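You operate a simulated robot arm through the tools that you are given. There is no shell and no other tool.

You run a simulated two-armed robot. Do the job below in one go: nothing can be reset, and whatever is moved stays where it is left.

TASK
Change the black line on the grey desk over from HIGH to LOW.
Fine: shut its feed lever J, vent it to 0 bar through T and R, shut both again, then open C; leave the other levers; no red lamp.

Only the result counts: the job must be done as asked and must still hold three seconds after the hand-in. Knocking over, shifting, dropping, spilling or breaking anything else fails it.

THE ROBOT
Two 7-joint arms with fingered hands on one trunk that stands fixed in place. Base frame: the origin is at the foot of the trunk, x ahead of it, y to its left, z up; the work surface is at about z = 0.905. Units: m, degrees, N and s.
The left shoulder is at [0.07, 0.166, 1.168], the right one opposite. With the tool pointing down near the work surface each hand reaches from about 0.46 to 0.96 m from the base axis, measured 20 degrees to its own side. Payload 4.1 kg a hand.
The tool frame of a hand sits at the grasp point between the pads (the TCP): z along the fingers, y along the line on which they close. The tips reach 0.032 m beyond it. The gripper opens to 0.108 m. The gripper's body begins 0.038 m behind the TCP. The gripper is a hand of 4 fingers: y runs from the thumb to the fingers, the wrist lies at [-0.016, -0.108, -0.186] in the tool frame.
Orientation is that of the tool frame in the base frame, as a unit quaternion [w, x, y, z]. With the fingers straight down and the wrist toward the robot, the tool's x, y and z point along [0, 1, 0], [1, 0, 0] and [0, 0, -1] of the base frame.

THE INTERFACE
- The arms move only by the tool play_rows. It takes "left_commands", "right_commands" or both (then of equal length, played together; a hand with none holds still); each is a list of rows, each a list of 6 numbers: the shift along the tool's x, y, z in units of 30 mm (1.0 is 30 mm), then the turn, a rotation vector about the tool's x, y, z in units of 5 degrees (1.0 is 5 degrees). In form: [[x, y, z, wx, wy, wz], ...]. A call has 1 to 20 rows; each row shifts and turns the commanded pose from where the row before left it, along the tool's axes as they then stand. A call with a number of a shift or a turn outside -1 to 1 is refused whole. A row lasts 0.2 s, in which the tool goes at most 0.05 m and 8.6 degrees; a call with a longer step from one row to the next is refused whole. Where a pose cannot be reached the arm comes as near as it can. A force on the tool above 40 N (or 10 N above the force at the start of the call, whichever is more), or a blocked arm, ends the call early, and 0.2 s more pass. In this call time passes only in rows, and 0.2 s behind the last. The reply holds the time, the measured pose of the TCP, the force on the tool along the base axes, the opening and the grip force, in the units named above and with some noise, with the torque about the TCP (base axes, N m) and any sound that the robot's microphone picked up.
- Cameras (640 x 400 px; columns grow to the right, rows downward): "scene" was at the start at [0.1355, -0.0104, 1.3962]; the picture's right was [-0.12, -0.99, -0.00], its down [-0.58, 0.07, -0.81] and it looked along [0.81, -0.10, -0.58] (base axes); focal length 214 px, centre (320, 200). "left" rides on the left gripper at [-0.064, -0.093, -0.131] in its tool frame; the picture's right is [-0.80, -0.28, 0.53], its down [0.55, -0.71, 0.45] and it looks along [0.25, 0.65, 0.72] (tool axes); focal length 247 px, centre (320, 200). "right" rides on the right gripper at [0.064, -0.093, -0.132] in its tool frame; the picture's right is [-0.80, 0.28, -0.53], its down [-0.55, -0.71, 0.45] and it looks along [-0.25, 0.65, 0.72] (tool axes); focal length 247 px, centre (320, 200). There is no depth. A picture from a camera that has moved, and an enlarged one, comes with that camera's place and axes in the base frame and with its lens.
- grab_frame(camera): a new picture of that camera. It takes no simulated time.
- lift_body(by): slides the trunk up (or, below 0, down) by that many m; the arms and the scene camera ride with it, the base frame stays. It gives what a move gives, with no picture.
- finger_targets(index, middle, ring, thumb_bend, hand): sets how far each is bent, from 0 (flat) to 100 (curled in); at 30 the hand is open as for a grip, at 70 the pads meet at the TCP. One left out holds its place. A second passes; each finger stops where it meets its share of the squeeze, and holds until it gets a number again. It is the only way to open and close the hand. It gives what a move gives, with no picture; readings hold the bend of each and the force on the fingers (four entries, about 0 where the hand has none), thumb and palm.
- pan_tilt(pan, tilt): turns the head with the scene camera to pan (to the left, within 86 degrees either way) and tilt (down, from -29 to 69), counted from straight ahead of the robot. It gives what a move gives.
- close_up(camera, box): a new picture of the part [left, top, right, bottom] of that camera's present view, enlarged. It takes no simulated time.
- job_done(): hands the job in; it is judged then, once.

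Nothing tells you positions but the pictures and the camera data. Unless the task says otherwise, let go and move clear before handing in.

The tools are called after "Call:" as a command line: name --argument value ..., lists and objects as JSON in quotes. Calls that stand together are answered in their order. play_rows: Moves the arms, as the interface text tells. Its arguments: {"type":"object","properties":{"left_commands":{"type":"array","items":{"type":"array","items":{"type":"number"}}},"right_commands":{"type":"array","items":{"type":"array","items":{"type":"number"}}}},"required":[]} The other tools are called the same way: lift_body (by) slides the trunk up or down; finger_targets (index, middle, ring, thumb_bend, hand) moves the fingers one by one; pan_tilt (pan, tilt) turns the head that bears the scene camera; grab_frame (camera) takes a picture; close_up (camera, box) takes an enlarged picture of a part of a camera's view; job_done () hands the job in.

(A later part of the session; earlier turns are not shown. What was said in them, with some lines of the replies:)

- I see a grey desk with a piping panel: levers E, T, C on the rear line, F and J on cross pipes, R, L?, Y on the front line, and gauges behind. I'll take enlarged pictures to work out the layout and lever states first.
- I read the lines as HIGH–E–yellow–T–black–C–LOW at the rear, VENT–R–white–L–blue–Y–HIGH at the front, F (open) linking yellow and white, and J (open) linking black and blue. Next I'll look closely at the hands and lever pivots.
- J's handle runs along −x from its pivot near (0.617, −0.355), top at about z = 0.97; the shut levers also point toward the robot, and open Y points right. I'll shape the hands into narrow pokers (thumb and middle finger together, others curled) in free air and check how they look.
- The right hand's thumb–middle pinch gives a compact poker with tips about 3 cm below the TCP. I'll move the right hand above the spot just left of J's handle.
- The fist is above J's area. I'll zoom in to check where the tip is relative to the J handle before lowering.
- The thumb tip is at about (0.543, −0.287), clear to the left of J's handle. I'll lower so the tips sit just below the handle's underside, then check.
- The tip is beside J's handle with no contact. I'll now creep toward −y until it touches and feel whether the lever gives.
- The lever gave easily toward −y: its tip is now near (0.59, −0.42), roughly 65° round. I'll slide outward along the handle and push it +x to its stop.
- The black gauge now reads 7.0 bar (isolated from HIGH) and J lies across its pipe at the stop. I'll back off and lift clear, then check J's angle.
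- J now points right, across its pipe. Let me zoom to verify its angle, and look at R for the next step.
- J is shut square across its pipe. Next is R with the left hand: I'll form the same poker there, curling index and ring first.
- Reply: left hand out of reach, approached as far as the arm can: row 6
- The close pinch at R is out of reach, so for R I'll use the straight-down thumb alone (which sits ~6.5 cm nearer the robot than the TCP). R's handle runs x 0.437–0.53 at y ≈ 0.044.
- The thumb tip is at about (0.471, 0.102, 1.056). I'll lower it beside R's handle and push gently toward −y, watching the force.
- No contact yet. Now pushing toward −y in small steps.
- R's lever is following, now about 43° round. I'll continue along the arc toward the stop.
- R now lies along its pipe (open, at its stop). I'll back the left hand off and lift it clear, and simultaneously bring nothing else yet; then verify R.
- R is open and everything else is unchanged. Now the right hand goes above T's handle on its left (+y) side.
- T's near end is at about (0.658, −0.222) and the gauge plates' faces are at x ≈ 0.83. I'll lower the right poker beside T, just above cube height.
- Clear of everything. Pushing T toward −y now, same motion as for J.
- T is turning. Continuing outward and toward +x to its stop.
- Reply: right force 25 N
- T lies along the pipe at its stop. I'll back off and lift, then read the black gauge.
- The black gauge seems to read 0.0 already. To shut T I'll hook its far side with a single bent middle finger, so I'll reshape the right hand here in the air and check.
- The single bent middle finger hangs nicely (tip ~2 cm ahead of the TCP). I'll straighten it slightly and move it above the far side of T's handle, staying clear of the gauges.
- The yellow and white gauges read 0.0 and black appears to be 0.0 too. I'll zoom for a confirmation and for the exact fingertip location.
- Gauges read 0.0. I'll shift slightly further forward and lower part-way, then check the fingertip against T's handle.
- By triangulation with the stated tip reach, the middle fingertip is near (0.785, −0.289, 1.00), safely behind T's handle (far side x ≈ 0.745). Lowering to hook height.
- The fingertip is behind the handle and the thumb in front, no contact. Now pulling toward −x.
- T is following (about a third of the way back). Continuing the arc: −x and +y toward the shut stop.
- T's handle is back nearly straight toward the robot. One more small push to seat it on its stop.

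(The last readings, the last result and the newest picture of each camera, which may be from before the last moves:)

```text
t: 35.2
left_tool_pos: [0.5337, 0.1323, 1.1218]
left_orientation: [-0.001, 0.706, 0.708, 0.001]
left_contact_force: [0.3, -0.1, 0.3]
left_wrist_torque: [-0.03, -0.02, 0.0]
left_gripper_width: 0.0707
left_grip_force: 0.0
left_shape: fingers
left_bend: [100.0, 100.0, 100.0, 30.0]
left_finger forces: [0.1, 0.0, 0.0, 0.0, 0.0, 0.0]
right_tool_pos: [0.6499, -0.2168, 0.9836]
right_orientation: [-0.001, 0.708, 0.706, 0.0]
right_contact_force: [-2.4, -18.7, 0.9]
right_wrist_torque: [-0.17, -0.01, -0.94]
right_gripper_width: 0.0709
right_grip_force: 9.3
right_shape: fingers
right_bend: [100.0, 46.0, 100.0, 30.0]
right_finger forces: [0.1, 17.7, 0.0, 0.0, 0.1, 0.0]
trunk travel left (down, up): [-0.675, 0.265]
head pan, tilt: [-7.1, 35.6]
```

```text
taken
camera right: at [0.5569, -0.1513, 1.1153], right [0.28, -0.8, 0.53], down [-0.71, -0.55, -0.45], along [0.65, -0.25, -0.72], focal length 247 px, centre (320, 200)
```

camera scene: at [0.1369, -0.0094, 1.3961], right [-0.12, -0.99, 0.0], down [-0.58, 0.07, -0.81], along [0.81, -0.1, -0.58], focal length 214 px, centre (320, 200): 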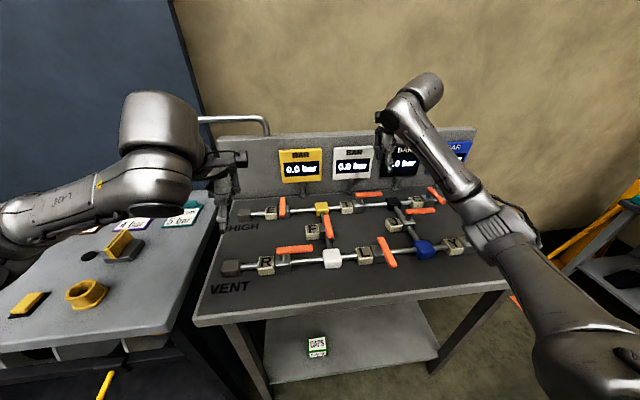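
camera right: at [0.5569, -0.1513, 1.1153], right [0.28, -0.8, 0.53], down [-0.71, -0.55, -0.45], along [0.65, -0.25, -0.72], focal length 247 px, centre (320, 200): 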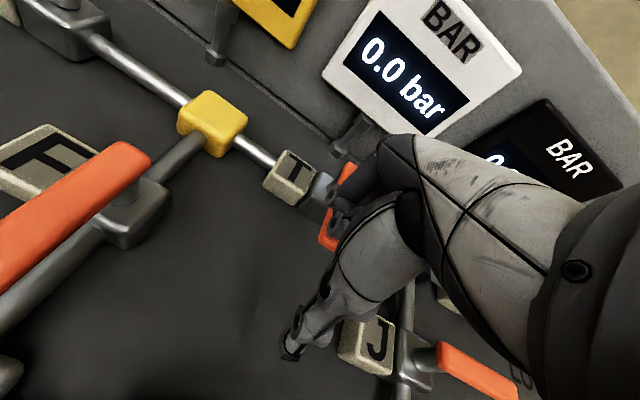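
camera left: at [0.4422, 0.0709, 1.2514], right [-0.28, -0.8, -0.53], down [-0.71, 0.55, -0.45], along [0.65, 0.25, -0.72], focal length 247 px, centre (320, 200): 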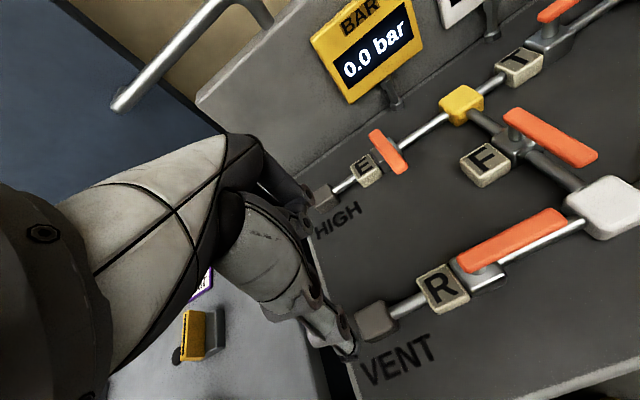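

T is on its shut stop (19 N). I'll back the right hand off toward −y and lift away.

Call:
play_rows --right_commands '[[-0.5, 0, 0, 0, 0, 0], [-0.5, 0, 0, 0, 0, 0], [0, 0, -0.9, 0, 0, 0], [0, 0, -1, 0, 0, 0], [0, 0, -1, 0, 0, 0], [0, 0, -1, 0, 0, 0], [-1, -0.5, -0.5, 0, 0, 0], [-1, -0.5, 0, 0, 0, 0], [-1, -0.5, 0, 0, 0, 0], [-1, -0.5, 0, 0, 0, 0], [-1, -0.5, 0, 0, 0, 0], [-1, -0.5, 0, 0, 0, 0], [-1, -0.5, 0, 0, 0, 0], [-1, -0.5, 0, 0, 0, 0], [-1, -0.3, 0, 0, 0, 0]]'

Call:
grab_frame --camera "scene"

Call:
close_up --camera "scene" --box '[270, 130, 490, 270]'

Call:
grab_frame --camera "right"

```text
t: 38.4
left_tool_pos: [0.5331, 0.1346, 1.1215]
left_orientation: [0.0, 0.706, 0.708, 0.0]
left_contact_force: [-0.6, 0.6, 0.2]
left_wrist_torque: [0.0, -0.02, 0.01]
left_gripper_width: 0.0708
left_grip_force: 0.2
left_shape: fingers
left_bend: [100.0, 100.0, 100.0, 30.0]
left_finger forces: [0.1, 0.0, 0.0, 0.0, 0.0, 0.0]
right_tool_pos: [0.5224, -0.5153, 1.1164]
right_orientation: [0.0, 0.706, 0.708, -0.001]
right_contact_force: [0.7, 0.0, -0.3]
right_wrist_torque: [0.04, -0.02, -0.04]
right_gripper_width: 0.0709
right_grip_force: 0.1
right_shape: fingers
right_bend: [100.0, 46.0, 100.0, 30.0]
right_finger forces: [0.1, 0.0, 0.1, 0.1, 0.0, 0.0]
trunk travel left (down, up): [-0.675, 0.265]
head pan, tilt: [-7.1, 35.6]
```

```text
taken
camera scene: at [0.135, -0.0109, 1.3963], right [-0.12, -0.99, 0.0], down [-0.58, 0.07, -0.81], along [0.81, -0.1, -0.58], focal length 214 px, centre (320, 200)
```

scene: 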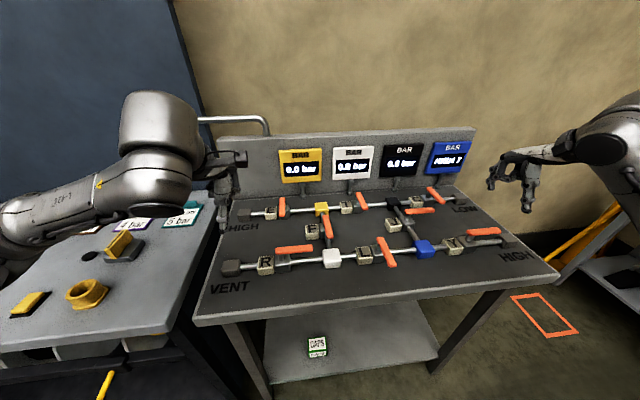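

```text
2.86 times, centred on (380, 200) of scene
camera zoom: at [0.135, -0.0109, 1.3963], right [-0.12, -0.99, 0.0], down [-0.58, 0.07, -0.81], along [0.81, -0.1, -0.58], focal length 613 px, centre (149, 200)
```

zoom: 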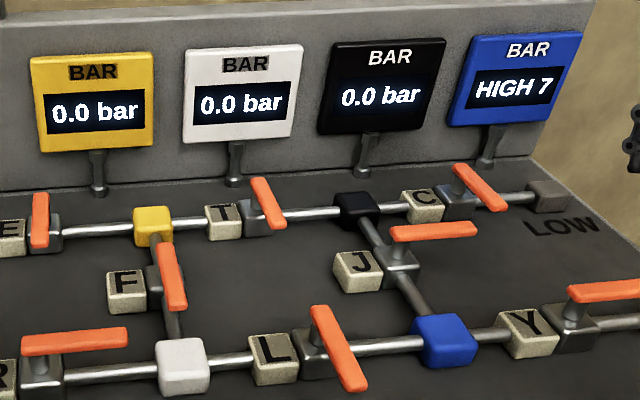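

```text
taken
camera right: at [0.4281, -0.4511, 1.2473], right [0.28, -0.8, 0.53], down [-0.7, -0.55, -0.45], along [0.65, -0.25, -0.72], focal length 247 px, centre (320, 200)
```

right: 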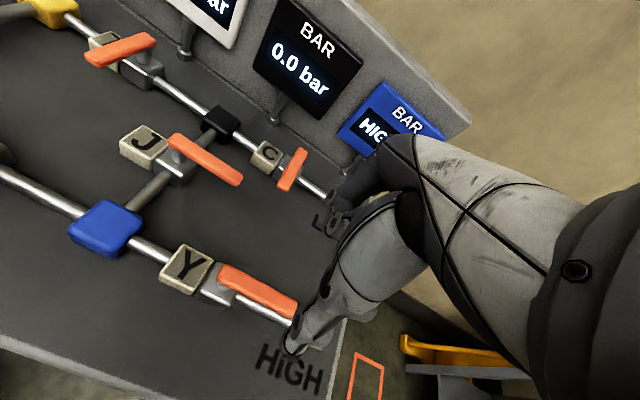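

All four gauges read as expected: black 0.0 bar and isolated, T shut. Next I'll shut R with the left thumb, bringing it over the far side of R's handle.

Call:
play_rows --left_commands '[[-0.885, 0.44, 0, 0, 0, 0], [-0.885, 0.44, 0, 0, 0, 0], [-0.885, 0.44, 0, 0, 0, 0], [-0.885, 0.44, 0, 0, 0, 0], [-0.885, 0.44, 0, 0, 0, 0], [-0.885, 0.44, 0, 0, 0, 0]]'

Call:
grab_frame --camera "left"

Call:
close_up --camera "scene" --box '[220, 120, 400, 280]'

```text
t: 39.8
left_tool_pos: [0.6113, -0.0304, 1.1188]
left_orientation: [-0.001, 0.707, 0.707, 0.0]
left_contact_force: [-0.1, 0.3, -0.5]
left_wrist_torque: [0.05, -0.02, -0.03]
left_gripper_width: 0.0712
left_grip_force: 0.1
left_shape: fingers
left_bend: [100.0, 100.0, 100.0, 30.0]
left_finger forces: [0.0, 0.1, 0.0, 0.0, 0.1, 0.1]
right_tool_pos: [0.5227, -0.5164, 1.1158]
right_orientation: [0.0, 0.707, 0.707, 0.001]
right_contact_force: [-0.2, 0.0, -0.2]
right_wrist_torque: [0.03, 0.02, 0.03]
right_gripper_width: 0.0709
right_grip_force: 0.1
right_shape: fingers
right_bend: [100.0, 46.0, 100.0, 30.0]
right_finger forces: [0.1, 0.0, 0.0, 0.0, 0.1, 0.1]
trunk travel left (down, up): [-0.675, 0.265]
head pan, tilt: [-7.1, 35.6]
```

```text
taken
camera left: at [0.5195, -0.0939, 1.2497], right [-0.28, -0.8, -0.53], down [-0.71, 0.55, -0.45], along [0.65, 0.25, -0.72], focal length 247 px, centre (320, 200)
```

left: 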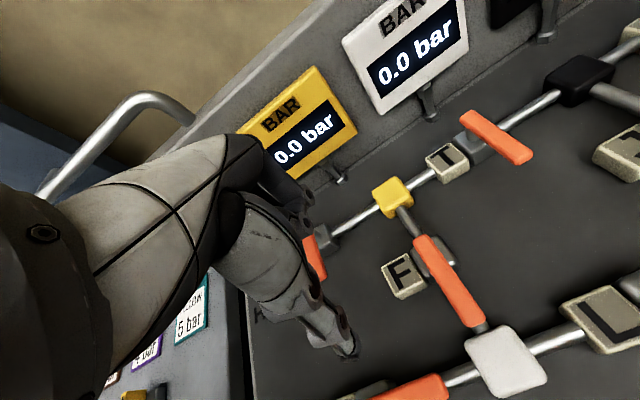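

```text
2.50 times, centred on (310, 200) of scene
camera zoom: at [0.1361, -0.0119, 1.3962], right [-0.12, -0.99, 0.0], down [-0.58, 0.07, -0.81], along [0.81, -0.1, -0.58], focal length 536 px, centre (345, 200)
```

zoom: 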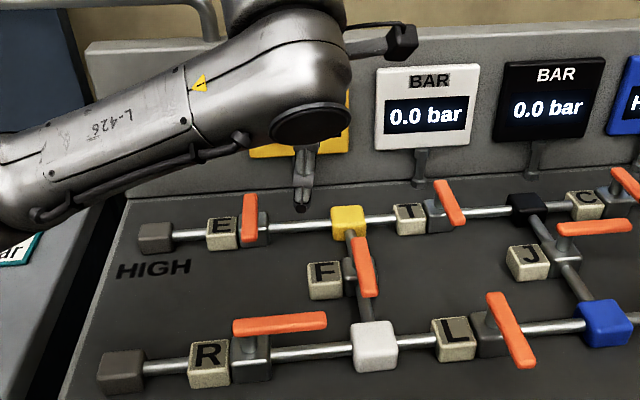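

The thumb tip is at about (0.547, −0.022), 1 cm beyond the far side of R's handle (pivot ≈ (0.516, 0.042)). Lowering straight down.

Call:
play_rows --left_commands '[[0, 0, 0.95, 0, 0, 0], [0, 0, 0.95, 0, 0, 0], [0, 0, 0.95, 0, 0, 0], [0, 0, 0.9, 0, 0, 0], [0, 0, 0.5, 0, 0, 0], [0, 0, 0.4, 0, 0, 0]]'

Call:
grab_frame --camera "left"

Call:
close_up --camera "scene" --box '[220, 160, 380, 280]'

```text
t: 41.2
left_tool_pos: [0.6119, -0.0282, 0.9826]
left_orientation: [-0.001, 0.707, 0.707, -0.002]
left_contact_force: [-0.4, -0.5, -0.3]
left_wrist_torque: [0.03, 0.0, 0.01]
left_gripper_width: 0.0712
left_grip_force: 0.1
left_shape: fingers
left_bend: [100.0, 100.0, 100.0, 30.0]
left_finger forces: [0.1, 0.1, 0.0, 0.0, 0.0, 0.0]
right_tool_pos: [0.5222, -0.5154, 1.1156]
right_orientation: [0.0, 0.707, 0.707, 0.0]
right_contact_force: [0.0, -0.5, -0.2]
right_wrist_torque: [-0.01, -0.01, -0.02]
right_gripper_width: 0.0709
right_grip_force: 0.1
right_shape: fingers
right_bend: [100.0, 46.0, 100.0, 30.0]
right_finger forces: [0.0, 0.0, 0.0, 0.1, 0.0, 0.0]
trunk travel left (down, up): [-0.675, 0.265]
head pan, tilt: [-7.1, 35.6]
```

```text
taken
camera left: at [0.5206, -0.092, 1.1139], right [-0.28, -0.8, -0.53], down [-0.71, 0.55, -0.45], along [0.65, 0.25, -0.72], focal length 247 px, centre (320, 200)
```

left: 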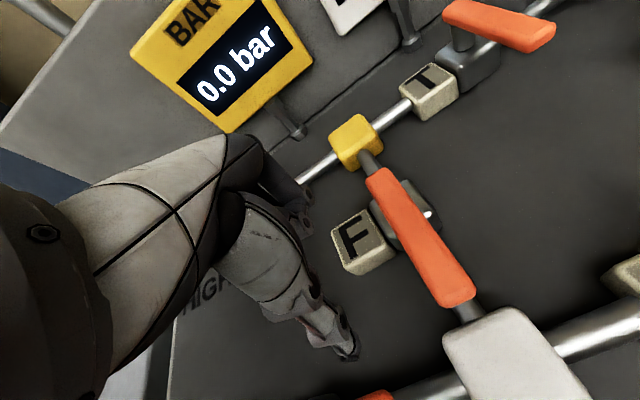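

```text
3.33 times, centred on (300, 220) of scene
camera zoom: at [0.1357, -0.0102, 1.3963], right [-0.12, -0.99, 0.0], down [-0.58, 0.07, -0.81], along [0.81, -0.1, -0.58], focal length 715 px, centre (387, 133)
```

zoom: 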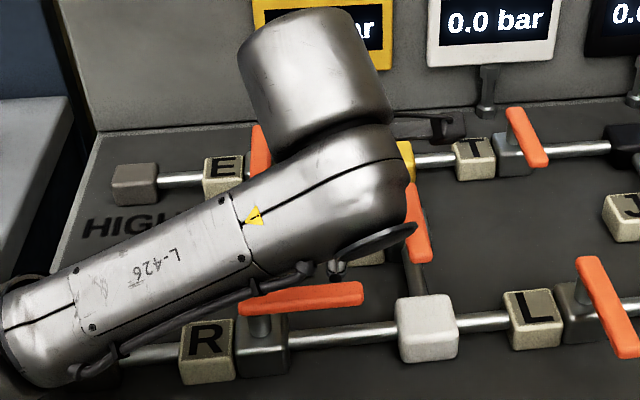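

Thumb is behind R's handle with no contact. Pulling toward −x.

Call:
play_rows --left_commands '[[0, -0.35, 0, 0, 0, 0], [0, -0.35, 0, 0, 0, 0], [0, -0.35, 0, 0, 0, 0], [0, -0.35, 0, 0, 0, 0], [0, -0.35, 0, 0, 0, 0]]'

Call:
grab_frame --camera "left"

Call:
close_up --camera "scene" --box '[220, 160, 380, 280]'

```text
t: 42.4
left_tool_pos: [0.5596, -0.0286, 0.982]
left_orientation: [-0.001, 0.707, 0.708, -0.001]
left_contact_force: [0.7, 0.1, -0.2]
left_wrist_torque: [0.0, -0.05, -0.02]
left_gripper_width: 0.0709
left_grip_force: 0.6
left_shape: fingers
left_bend: [100.0, 100.0, 100.0, 31.0]
left_finger forces: [0.0, 0.0, 0.0, 0.0, 0.4, 0.0]
right_tool_pos: [0.5217, -0.5161, 1.1161]
right_orientation: [0.0, 0.707, 0.707, 0.0]
right_contact_force: [-0.6, 0.1, -0.4]
right_wrist_torque: [0.0, -0.03, 0.02]
right_gripper_width: 0.0709
right_grip_force: 0.1
right_shape: fingers
right_bend: [100.0, 46.0, 100.0, 30.0]
right_finger forces: [0.0, 0.1, 0.1, 0.1, 0.1, 0.0]
trunk travel left (down, up): [-0.675, 0.265]
head pan, tilt: [-7.1, 35.6]
```

```text
taken
camera left: at [0.4682, -0.0926, 1.1125], right [-0.28, -0.8, -0.53], down [-0.71, 0.55, -0.45], along [0.65, 0.25, -0.72], focal length 247 px, centre (320, 200)
```

left: 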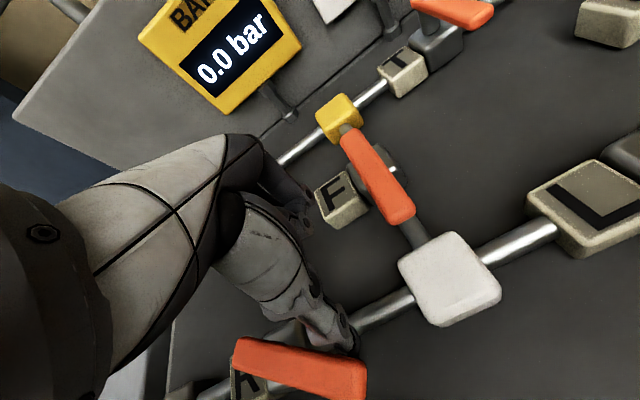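

```text
3.33 times, centred on (300, 220) of scene
camera zoom: at [0.1356, -0.0104, 1.3962], right [-0.12, -0.99, 0.0], down [-0.58, 0.07, -0.81], along [0.81, -0.1, -0.58], focal length 715 px, centre (387, 133)
```

zoom: 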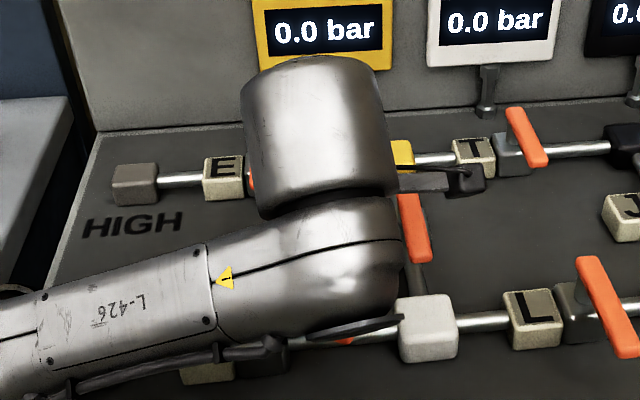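

R is following, about 30° back. Continuing along the arc to its shut stop.

Call:
play_rows --left_commands '[[0.245, -0.235, 0, 0, 0, 0], [0.245, -0.235, 0, 0, 0, 0], [0.245, -0.235, 0, 0, 0, 0], [0.36, -0.2, 0, 0, 0, 0], [0.36, -0.2, 0, 0, 0, 0], [0.2, 0, 0, 0, 0, 0], [0.2, 0, 0, 0, 0, 0]]'

Call:
grab_frame --camera "left"

Call:
close_up --camera "scene" --box '[220, 160, 380, 280]'

```text
t: 44.0
left_tool_pos: [0.5275, 0.0207, 0.9835]
left_orientation: [0.0, 0.708, 0.706, -0.001]
left_contact_force: [-4.8, -37.1, -3.2]
left_wrist_torque: [-0.68, -0.14, 2.24]
left_gripper_width: 0.0704
left_grip_force: 18.2
left_shape: fingers
left_bend: [100.0, 100.0, 100.0, 31.0]
left_finger forces: [0.0, 0.1, 0.0, 0.1, 37.3, 0.0]
right_tool_pos: [0.5209, -0.5221, 1.114]
right_orientation: [-0.002, 0.707, 0.707, 0.002]
right_contact_force: [0.7, -0.6, -1.0]
right_wrist_torque: [-0.02, 0.01, 0.02]
right_gripper_width: 0.0712
right_grip_force: 0.1
right_shape: fingers
right_bend: [100.0, 46.0, 100.0, 30.0]
right_finger forces: [0.0, 0.0, 0.0, 0.0, 0.0, 0.1]
trunk travel left (down, up): [-0.675, 0.265]
head pan, tilt: [-7.1, 35.6]
```

```text
taken
camera left: at [0.4345, -0.0423, 1.1137], right [-0.29, -0.8, -0.53], down [-0.7, 0.55, -0.45], along [0.65, 0.25, -0.72], focal length 247 px, centre (320, 200)
```

left: 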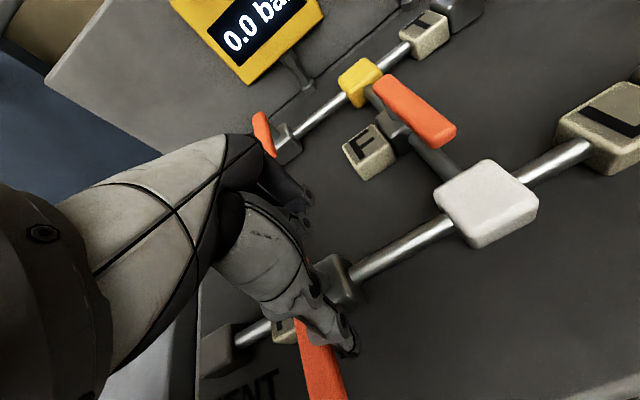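

```text
3.33 times, centred on (300, 220) of scene
camera zoom: at [0.1347, -0.0179, 1.3962], right [-0.12, -0.99, -0.01], down [-0.58, 0.08, -0.81], along [0.81, -0.1, -0.58], focal length 715 px, centre (387, 133)
```

zoom: 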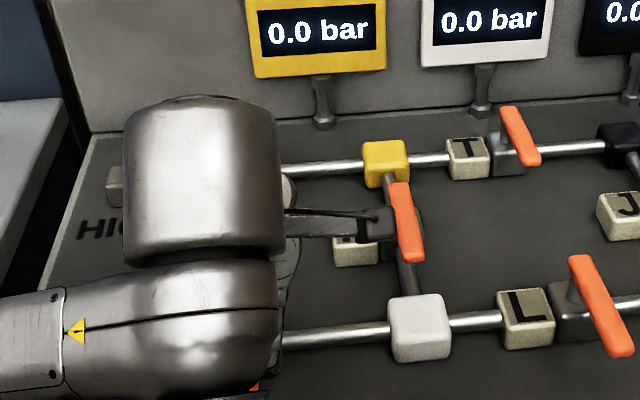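

R is firmly on its shut stop (37 N, so I'll back off at once), then lift clear and check.

Call:
play_rows --left_commands '[[-0.5, 0, 0, 0, 0, 0], [-0.6, 0, 0, 0, 0, 0], [-0.2, 0, -0.9, 0, 0, 0], [0, 0, -1, 0, 0, 0], [0, 0, -1, 0, 0, 0], [0, 0, -1, 0, 0, 0], [0.3, 0, -1, 0, 0, 0], [1, 0.2, -0.2, 0, 0, 0], [1, 0.2, 0, 0, 0, 0], [1, 0, 0, 0, 0, 0], [1, 0, 0, 0, 0, 0], [1, 0, 0, 0, 0, 0]]'

Call:
grab_frame --camera "left"

Call:
grab_frame --camera "scene"

Call:
close_up --camera "scene" --box '[200, 130, 400, 290]'

```text
t: 46.6
left_tool_pos: [0.5398, 0.1502, 1.1366]
left_orientation: [0.001, 0.707, 0.708, -0.001]
left_contact_force: [-0.9, 0.2, 0.0]
left_wrist_torque: [0.0, -0.01, 0.0]
left_gripper_width: 0.0711
left_grip_force: 0.0
left_shape: fingers
left_bend: [100.0, 100.0, 100.0, 30.0]
left_finger forces: [0.0, 0.0, 0.1, 0.1, 0.0, 0.0]
right_tool_pos: [0.5216, -0.5146, 1.1158]
right_orientation: [0.0, 0.707, 0.707, 0.0]
right_contact_force: [0.6, 0.6, 0.4]
right_wrist_torque: [-0.01, -0.05, 0.02]
right_gripper_width: 0.0708
right_grip_force: 0.0
right_shape: fingers
right_bend: [100.0, 46.0, 100.0, 30.0]
right_finger forces: [0.0, 0.0, 0.0, 0.1, 0.0, 0.0]
trunk travel left (down, up): [-0.675, 0.265]
head pan, tilt: [-7.1, 35.6]
```

```text
taken
camera left: at [0.4477, 0.0862, 1.2665], right [-0.28, -0.8, -0.53], down [-0.71, 0.55, -0.45], along [0.65, 0.25, -0.72], focal length 247 px, centre (320, 200)
```

left: 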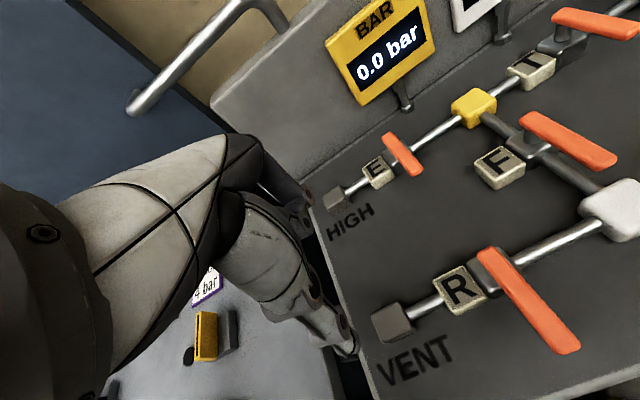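

```text
taken
camera scene: at [0.135, -0.0089, 1.3963], right [-0.12, -0.99, 0.0], down [-0.58, 0.07, -0.81], along [0.81, -0.1, -0.58], focal length 214 px, centre (320, 200)
```

scene: 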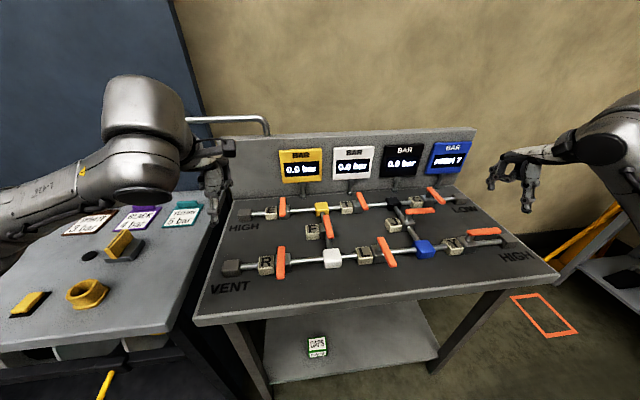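

```text
2.50 times, centred on (300, 210) of scene
camera zoom: at [0.135, -0.0089, 1.3963], right [-0.12, -0.99, 0.0], down [-0.58, 0.07, -0.81], along [0.81, -0.1, -0.58], focal length 536 px, centre (370, 175)
```

zoom: 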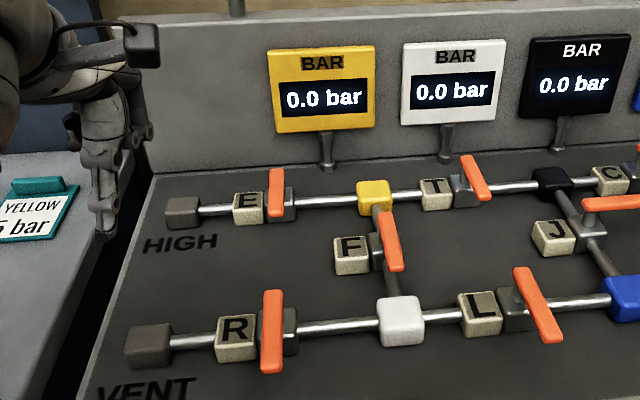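

T and R are both shut, black holds at 0.0 bar, and nothing else has moved. Now for C: I'll re-form the right poker and move above the left side of C's handle.

Call:
finger_targets --hand "right" --index 100 --middle 70 --ring 100 --thumb_bend 70

Call:
play_rows --right_commands '[[0.46, 0.89, 0, 0, 0, 0], [0.46, 0.89, 0, 0, 0, 0], [0.46, 0.89, 0, 0, 0, 0], [0.46, 0.89, 0, 0, 0, 0], [0.46, 0.89, 0, 0, 0, 0], [0.46, 0.89, 0, 0, 0, 0]]'

Call:
grab_frame --camera "right"

Call:
close_up --camera "scene" --box '[360, 90, 540, 230]'

```text
t: 47.6
left_tool_pos: [0.5402, 0.1489, 1.1367]
left_orientation: [0.0, 0.707, 0.708, -0.001]
left_contact_force: [0.6, 0.0, 0.1]
left_wrist_torque: [-0.01, 0.02, 0.0]
left_gripper_width: 0.071
left_grip_force: 0.0
left_shape: fingers
left_bend: [100.0, 100.0, 100.0, 30.0]
left_finger forces: [0.0, 0.1, 0.1, 0.0, 0.0, 0.0]
right_tool_pos: [0.5217, -0.5161, 1.1154]
right_orientation: [0.0, 0.707, 0.707, 0.0]
right_contact_force: [0.8, 0.1, -0.1]
right_wrist_torque: [-0.01, -0.01, -0.02]
right_gripper_width: 0.0511
right_grip_force: 0.0
right_shape: fingers
right_bend: [100.0, 70.0, 100.0, 70.0]
right_finger forces: [0.0, 0.0, 0.0, 0.0, 0.1, 0.1]
trunk travel left (down, up): [-0.675, 0.265]
head pan, tilt: [-7.1, 35.6]
```

```text
t: 49.0
left_tool_pos: [0.542, 0.1493, 1.1342]
left_orientation: [-0.001, 0.706, 0.708, -0.001]
left_contact_force: [0.8, -0.1, -0.2]
left_wrist_torque: [0.0, -0.02, -0.02]
left_gripper_width: 0.0712
left_grip_force: 0.0
left_shape: fingers
left_bend: [100.0, 100.0, 100.0, 30.0]
left_finger forces: [0.0, 0.1, 0.1, 0.0, 0.0, 0.0]
right_tool_pos: [0.6837, -0.4339, 1.1148]
right_orientation: [0.0, 0.707, 0.707, -0.001]
right_contact_force: [0.4, 0.4, 0.1]
right_wrist_torque: [0.0, 0.0, 0.01]
right_gripper_width: 0.051
right_grip_force: 0.1
right_shape: fingers
right_bend: [100.0, 70.0, 100.0, 70.0]
right_finger forces: [0.1, 0.0, 0.0, 0.0, 0.1, 0.1]
trunk travel left (down, up): [-0.675, 0.265]
head pan, tilt: [-7.1, 35.6]
```

```text
taken
camera right: at [0.5898, -0.367, 1.2455], right [0.28, -0.8, 0.53], down [-0.71, -0.55, -0.45], along [0.65, -0.25, -0.72], focal length 247 px, centre (320, 200)
```

right: 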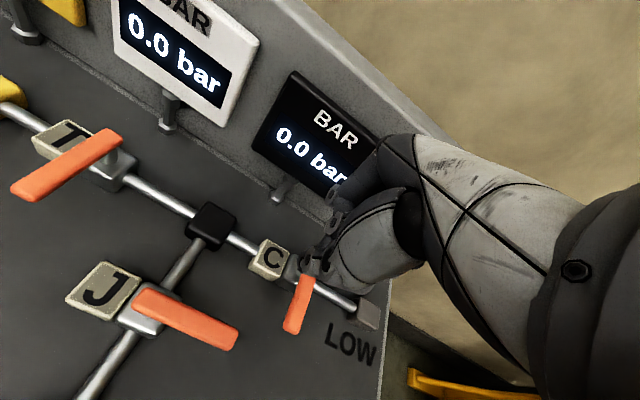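

```text
2.86 times, centred on (450, 160) of scene
camera zoom: at [0.1372, -0.0093, 1.3961], right [-0.12, -0.99, 0.0], down [-0.58, 0.07, -0.81], along [0.81, -0.1, -0.58], focal length 613 px, centre (-51, 314)
```

zoom: 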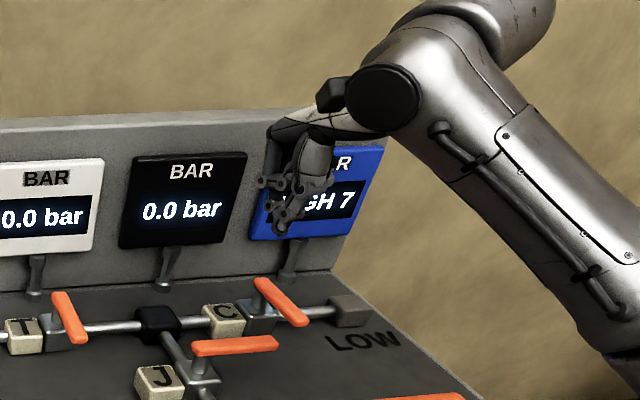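

Position is good: C's near end at (0.658, −0.489), J's tip is just clear behind the thumb. Lowering beside C.

Call:
play_rows --right_commands '[[-0.06, 0, 0.89, 0, 0, 0], [-0.06, 0, 0.89, 0, 0, 0], [-0.06, 0, 0.89, 0, 0, 0], [-0.06, 0, 0.89, 0, 0, 0], [0, 0, 0.5, 0, 0, 0], [0, 0, 0.37, 0, 0, 0]]'

Call:
grab_frame --camera "right"

Call:
close_up --camera "scene" --box '[360, 130, 540, 250]'

```text
t: 50.4
left_tool_pos: [0.5401, 0.1479, 1.1353]
left_orientation: [-0.001, 0.707, 0.708, -0.001]
left_contact_force: [1.0, 0.4, 0.7]
left_wrist_torque: [-0.01, 0.03, -0.03]
left_gripper_width: 0.0711
left_grip_force: 0.1
left_shape: fingers
left_bend: [100.0, 100.0, 100.0, 30.0]
left_finger forces: [0.1, 0.0, 0.1, 0.0, 0.0, 0.1]
right_tool_pos: [0.684, -0.4413, 0.9818]
right_orientation: [0.001, 0.706, 0.708, 0.0]
right_contact_force: [0.3, 0.9, 0.6]
right_wrist_torque: [-0.01, -0.01, -0.03]
right_gripper_width: 0.0515
right_grip_force: 0.1
right_shape: fingers
right_bend: [100.0, 70.0, 100.0, 70.0]
right_finger forces: [0.1, 0.0, 0.0, 0.0, 0.0, 0.1]
trunk travel left (down, up): [-0.675, 0.265]
head pan, tilt: [-7.1, 35.6]
```

```text
taken
camera right: at [0.5897, -0.3759, 1.1129], right [0.28, -0.8, 0.53], down [-0.71, -0.55, -0.45], along [0.65, -0.25, -0.72], focal length 247 px, centre (320, 200)
```

right: 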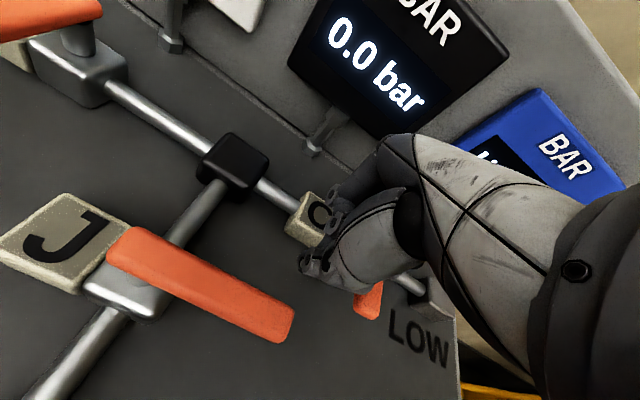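

```text
3.33 times, centred on (450, 190) of scene
camera zoom: at [0.1357, -0.0106, 1.3962], right [-0.12, -0.99, 0.0], down [-0.58, 0.07, -0.81], along [0.81, -0.1, -0.58], focal length 715 px, centre (-113, 233)
```

zoom: 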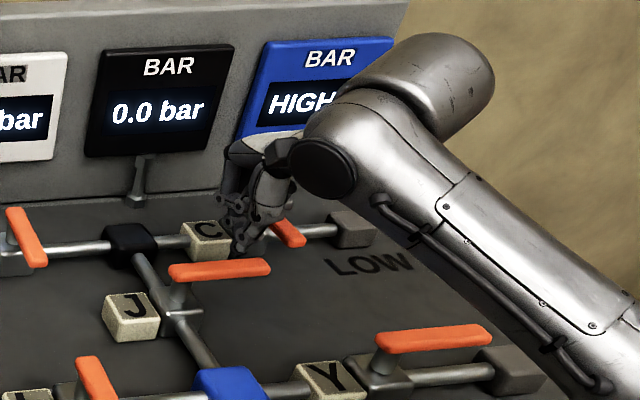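

No contact so far. Pushing C toward −y.

Call:
play_rows --right_commands '[[-0.5, 0, 0, 0, 0, 0], [-0.5, 0, 0, 0, 0, 0], [-0.45, 0, 0, 0, 0, 0]]'

Call:
grab_frame --camera "right"

```text
t: 51.2
left_tool_pos: [0.54, 0.1473, 1.1366]
left_orientation: [0.0, 0.707, 0.707, 0.001]
left_contact_force: [0.1, -0.1, 0.4]
left_wrist_torque: [0.03, 0.02, 0.02]
left_gripper_width: 0.0711
left_grip_force: 0.2
left_shape: fingers
left_bend: [100.0, 100.0, 100.0, 30.0]
left_finger forces: [0.1, 0.0, 0.1, 0.0, 0.0, 0.0]
right_tool_pos: [0.6812, -0.4844, 0.984]
right_orientation: [0.0, 0.707, 0.707, 0.0]
right_contact_force: [-1.3, 1.1, 1.1]
right_wrist_torque: [-0.02, -0.05, 0.04]
right_gripper_width: 0.051
right_grip_force: 0.6
right_shape: fingers
right_bend: [100.0, 70.0, 100.0, 70.0]
right_finger forces: [0.0, 1.9, 0.1, 0.0, 0.0, 0.1]
trunk travel left (down, up): [-0.675, 0.265]
head pan, tilt: [-7.1, 35.6]
```

```text
taken
camera right: at [0.5876, -0.4191, 1.1149], right [0.28, -0.8, 0.53], down [-0.71, -0.55, -0.45], along [0.65, -0.25, -0.72], focal length 247 px, centre (320, 200)
```

right: 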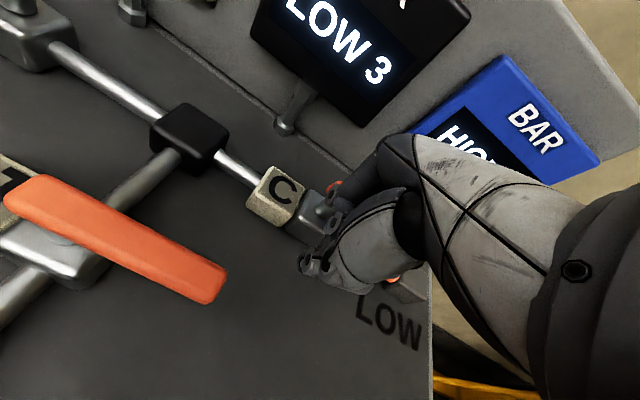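

The black gauge already reads LOW 3. I'll finish turning C to its open stop.

Call:
play_rows --right_commands '[[-0.5, 0, 0, 0, 0, 0], [-0.5, 0.1, 0, 0, 0, 0], [-0.45, 0.15, 0, 0, 0, 0], [0, 0.25, 0, 0, 0, 0], [0, 0.25, 0, 0, 0, 0], [0, 0.12, 0, 0, 0, 0]]'

Call:
grab_frame --camera "right"

Call:
close_up --camera "scene" --box '[360, 130, 540, 250]'

```text
t: 52.6
left_tool_pos: [0.5359, 0.1484, 1.1379]
left_orientation: [0.002, 0.707, 0.707, 0.002]
left_contact_force: [-0.5, -0.4, 0.3]
left_wrist_torque: [0.03, 0.01, 0.01]
left_gripper_width: 0.0711
left_grip_force: 0.0
left_shape: fingers
left_bend: [100.0, 100.0, 100.0, 30.0]
left_finger forces: [0.0, 0.0, 0.1, 0.1, 0.1, 0.1]
right_tool_pos: [0.7036, -0.526, 0.9848]
right_orientation: [0.002, 0.708, 0.707, 0.0]
right_contact_force: [-18.5, -1.8, 11.0]
right_wrist_torque: [-0.1, -0.14, -0.25]
right_gripper_width: 0.0525
right_grip_force: 10.5
right_shape: fingers
right_bend: [100.0, 70.0, 100.0, 67.0]
right_finger forces: [0.0, 21.4, 0.0, 0.0, 0.0, 0.1]
trunk travel left (down, up): [-0.675, 0.265]
head pan, tilt: [-7.1, 35.6]
```

```text
taken
camera right: at [0.6096, -0.46, 1.1163], right [0.28, -0.8, 0.54], down [-0.7, -0.55, -0.45], along [0.65, -0.25, -0.72], focal length 247 px, centre (320, 200)
```

right: 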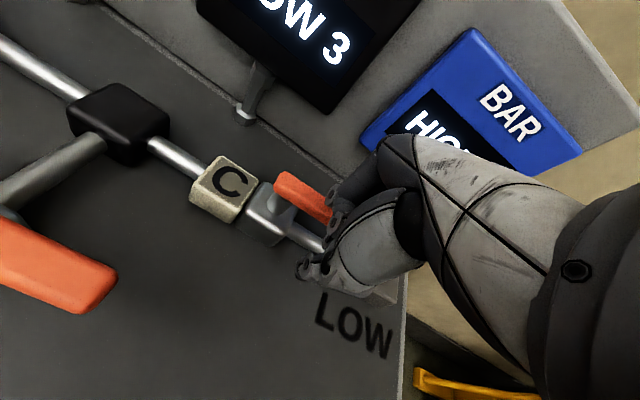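

```text
3.33 times, centred on (450, 190) of scene
camera zoom: at [0.1301, -0.0093, 1.3969], right [-0.12, -0.99, 0.0], down [-0.58, 0.07, -0.81], along [0.81, -0.1, -0.58], focal length 715 px, centre (-113, 233)
```

zoom: 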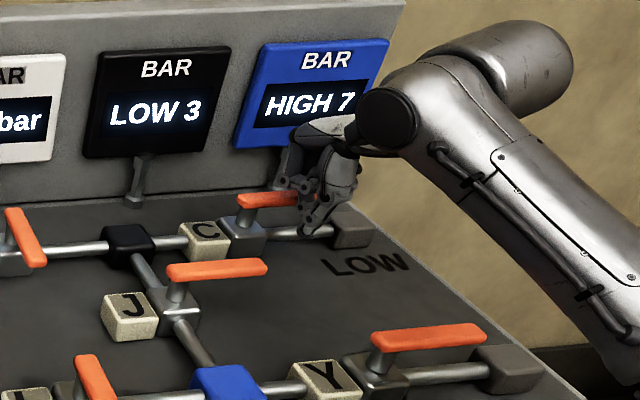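

C is at its open stop and black reads LOW 3. Backing off, lifting the right hand clear, and checking the whole panel.

Call:
play_rows --right_commands '[[0, -0.5, 0, 0, 0, 0], [0, -0.5, 0, 0, 0, 0], [0, -0.2, -0.9, 0, 0, 0], [0, 0, -1, 0, 0, 0], [0, 0, -1, 0, 0, 0], [0, 0, -1, 0, 0, 0], [0, 0, -1, 0, 0, 0], [0, -1, -0.5, 0, 0, 0], [0, -1, -0.3, 0, 0, 0], [0, -1, 0, 0, 0, 0], [0, -1, 0, 0, 0, 0], [0, -1, 0, 0, 0, 0]]'

Call:
grab_frame --camera "scene"

Call:
close_up --camera "scene" --box '[200, 130, 360, 290]'

Call:
close_up --camera "scene" --box '[340, 130, 540, 270]'

Call:
grab_frame --camera "right"

Call:
grab_frame --camera "left"

```text
t: 55.2
left_tool_pos: [0.5394, 0.15, 1.136]
left_orientation: [0.0, 0.706, 0.708, 0.0]
left_contact_force: [0.1, -0.5, -0.3]
left_wrist_torque: [0.03, -0.02, 0.02]
left_gripper_width: 0.0712
left_grip_force: 0.0
left_shape: fingers
left_bend: [100.0, 100.0, 100.0, 30.0]
left_finger forces: [0.0, 0.0, 0.1, 0.0, 0.0, 0.0]
right_tool_pos: [0.5207, -0.5254, 1.1543]
right_orientation: [0.002, 0.706, 0.708, 0.0]
right_contact_force: [-1.1, 0.8, -0.1]
right_wrist_torque: [-0.04, 0.0, -0.01]
right_gripper_width: 0.0511
right_grip_force: 0.1
right_shape: fingers
right_bend: [100.0, 70.0, 100.0, 70.0]
right_finger forces: [0.0, 0.0, 0.0, 0.0, 0.0, 0.1]
trunk travel left (down, up): [-0.675, 0.265]
head pan, tilt: [-7.1, 35.6]
```

```text
taken
camera scene: at [0.1343, -0.0103, 1.3964], right [-0.12, -0.99, 0.0], down [-0.58, 0.07, -0.81], along [0.81, -0.1, -0.58], focal length 214 px, centre (320, 200)
```

scene: 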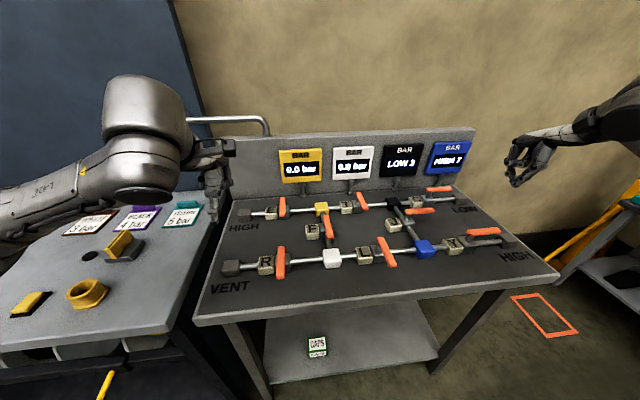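

```text
2.50 times, centred on (280, 210) of scene
camera zoom: at [0.1343, -0.0103, 1.3964], right [-0.12, -0.99, 0.0], down [-0.58, 0.07, -0.81], along [0.81, -0.1, -0.58], focal length 536 px, centre (420, 175)
```

zoom: 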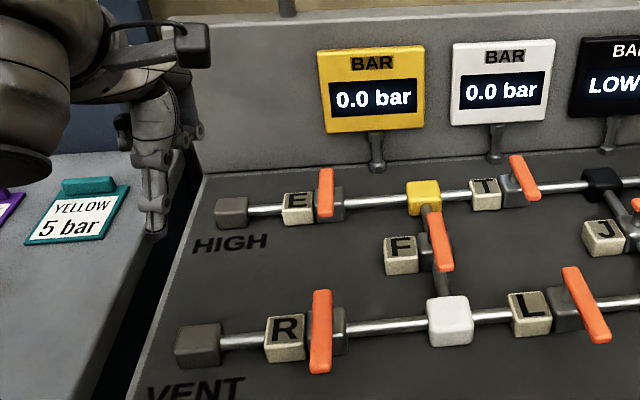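

```text
2.86 times, centred on (440, 200) of scene
camera zoom: at [0.1343, -0.0103, 1.3964], right [-0.12, -0.99, 0.0], down [-0.58, 0.07, -0.81], along [0.81, -0.1, -0.58], focal length 613 px, centre (-23, 200)
```

zoom: 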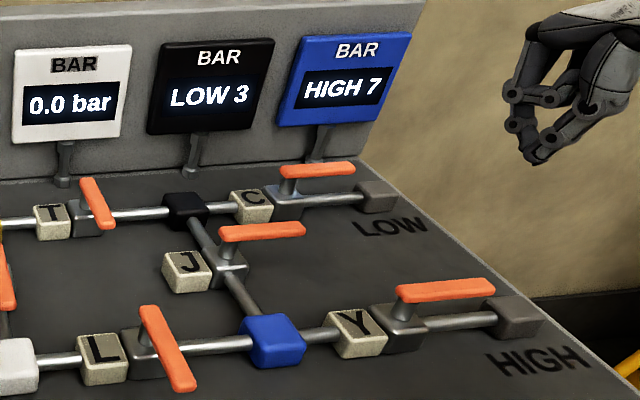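

```text
taken
camera right: at [0.4275, -0.4605, 1.2858], right [0.28, -0.8, 0.53], down [-0.7, -0.55, -0.45], along [0.65, -0.25, -0.72], focal length 247 px, centre (320, 200)
```

right: 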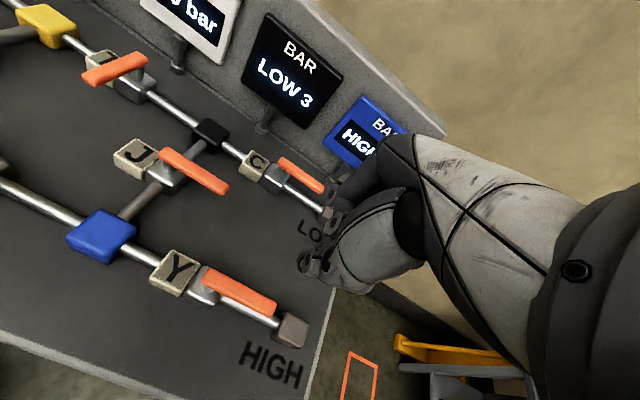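

```text
taken
camera left: at [0.4472, 0.0848, 1.2669], right [-0.28, -0.8, -0.53], down [-0.71, 0.55, -0.45], along [0.65, 0.25, -0.72], focal length 247 px, centre (320, 200)
```

left: 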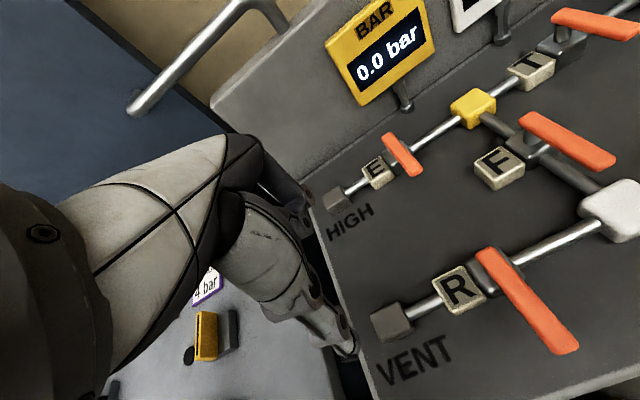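

The black line now reads LOW 3, with J, T and R shut and C open. E, F, L and Y are unchanged, yellow and white are at 0.0 bar, blue is at HIGH 7, and I see no red lamp. Both hands are clear, so I'm handing in.

Call:
job_done

```text
The job is handed in.
```

The black line on the grey desk is changed over from HIGH to LOW; its gauge read LOW 3 when I handed in.

- **Feed:** J is shut. The black gauge switched from HIGH 7 to an isolated 7.0 bar when I closed it.
- **Vent:** I opened R first, then T, and the black line dropped to 0.0 bar. T and then R are shut again.
- **Changeover:** C is open, turned fully to its stop.
- **Other levers:** E, F, L and Y were not touched. Yellow and white read 0.0 bar and blue still reads HIGH 7.

I saw no red lamp in any picture, and nothing else on the desk or the table beside it looked moved. While shutting R I pressed its lever against the stop with about 37 N before backing off, and its position looked normal afterwards. Both hands were clear of the panel at hand-in.
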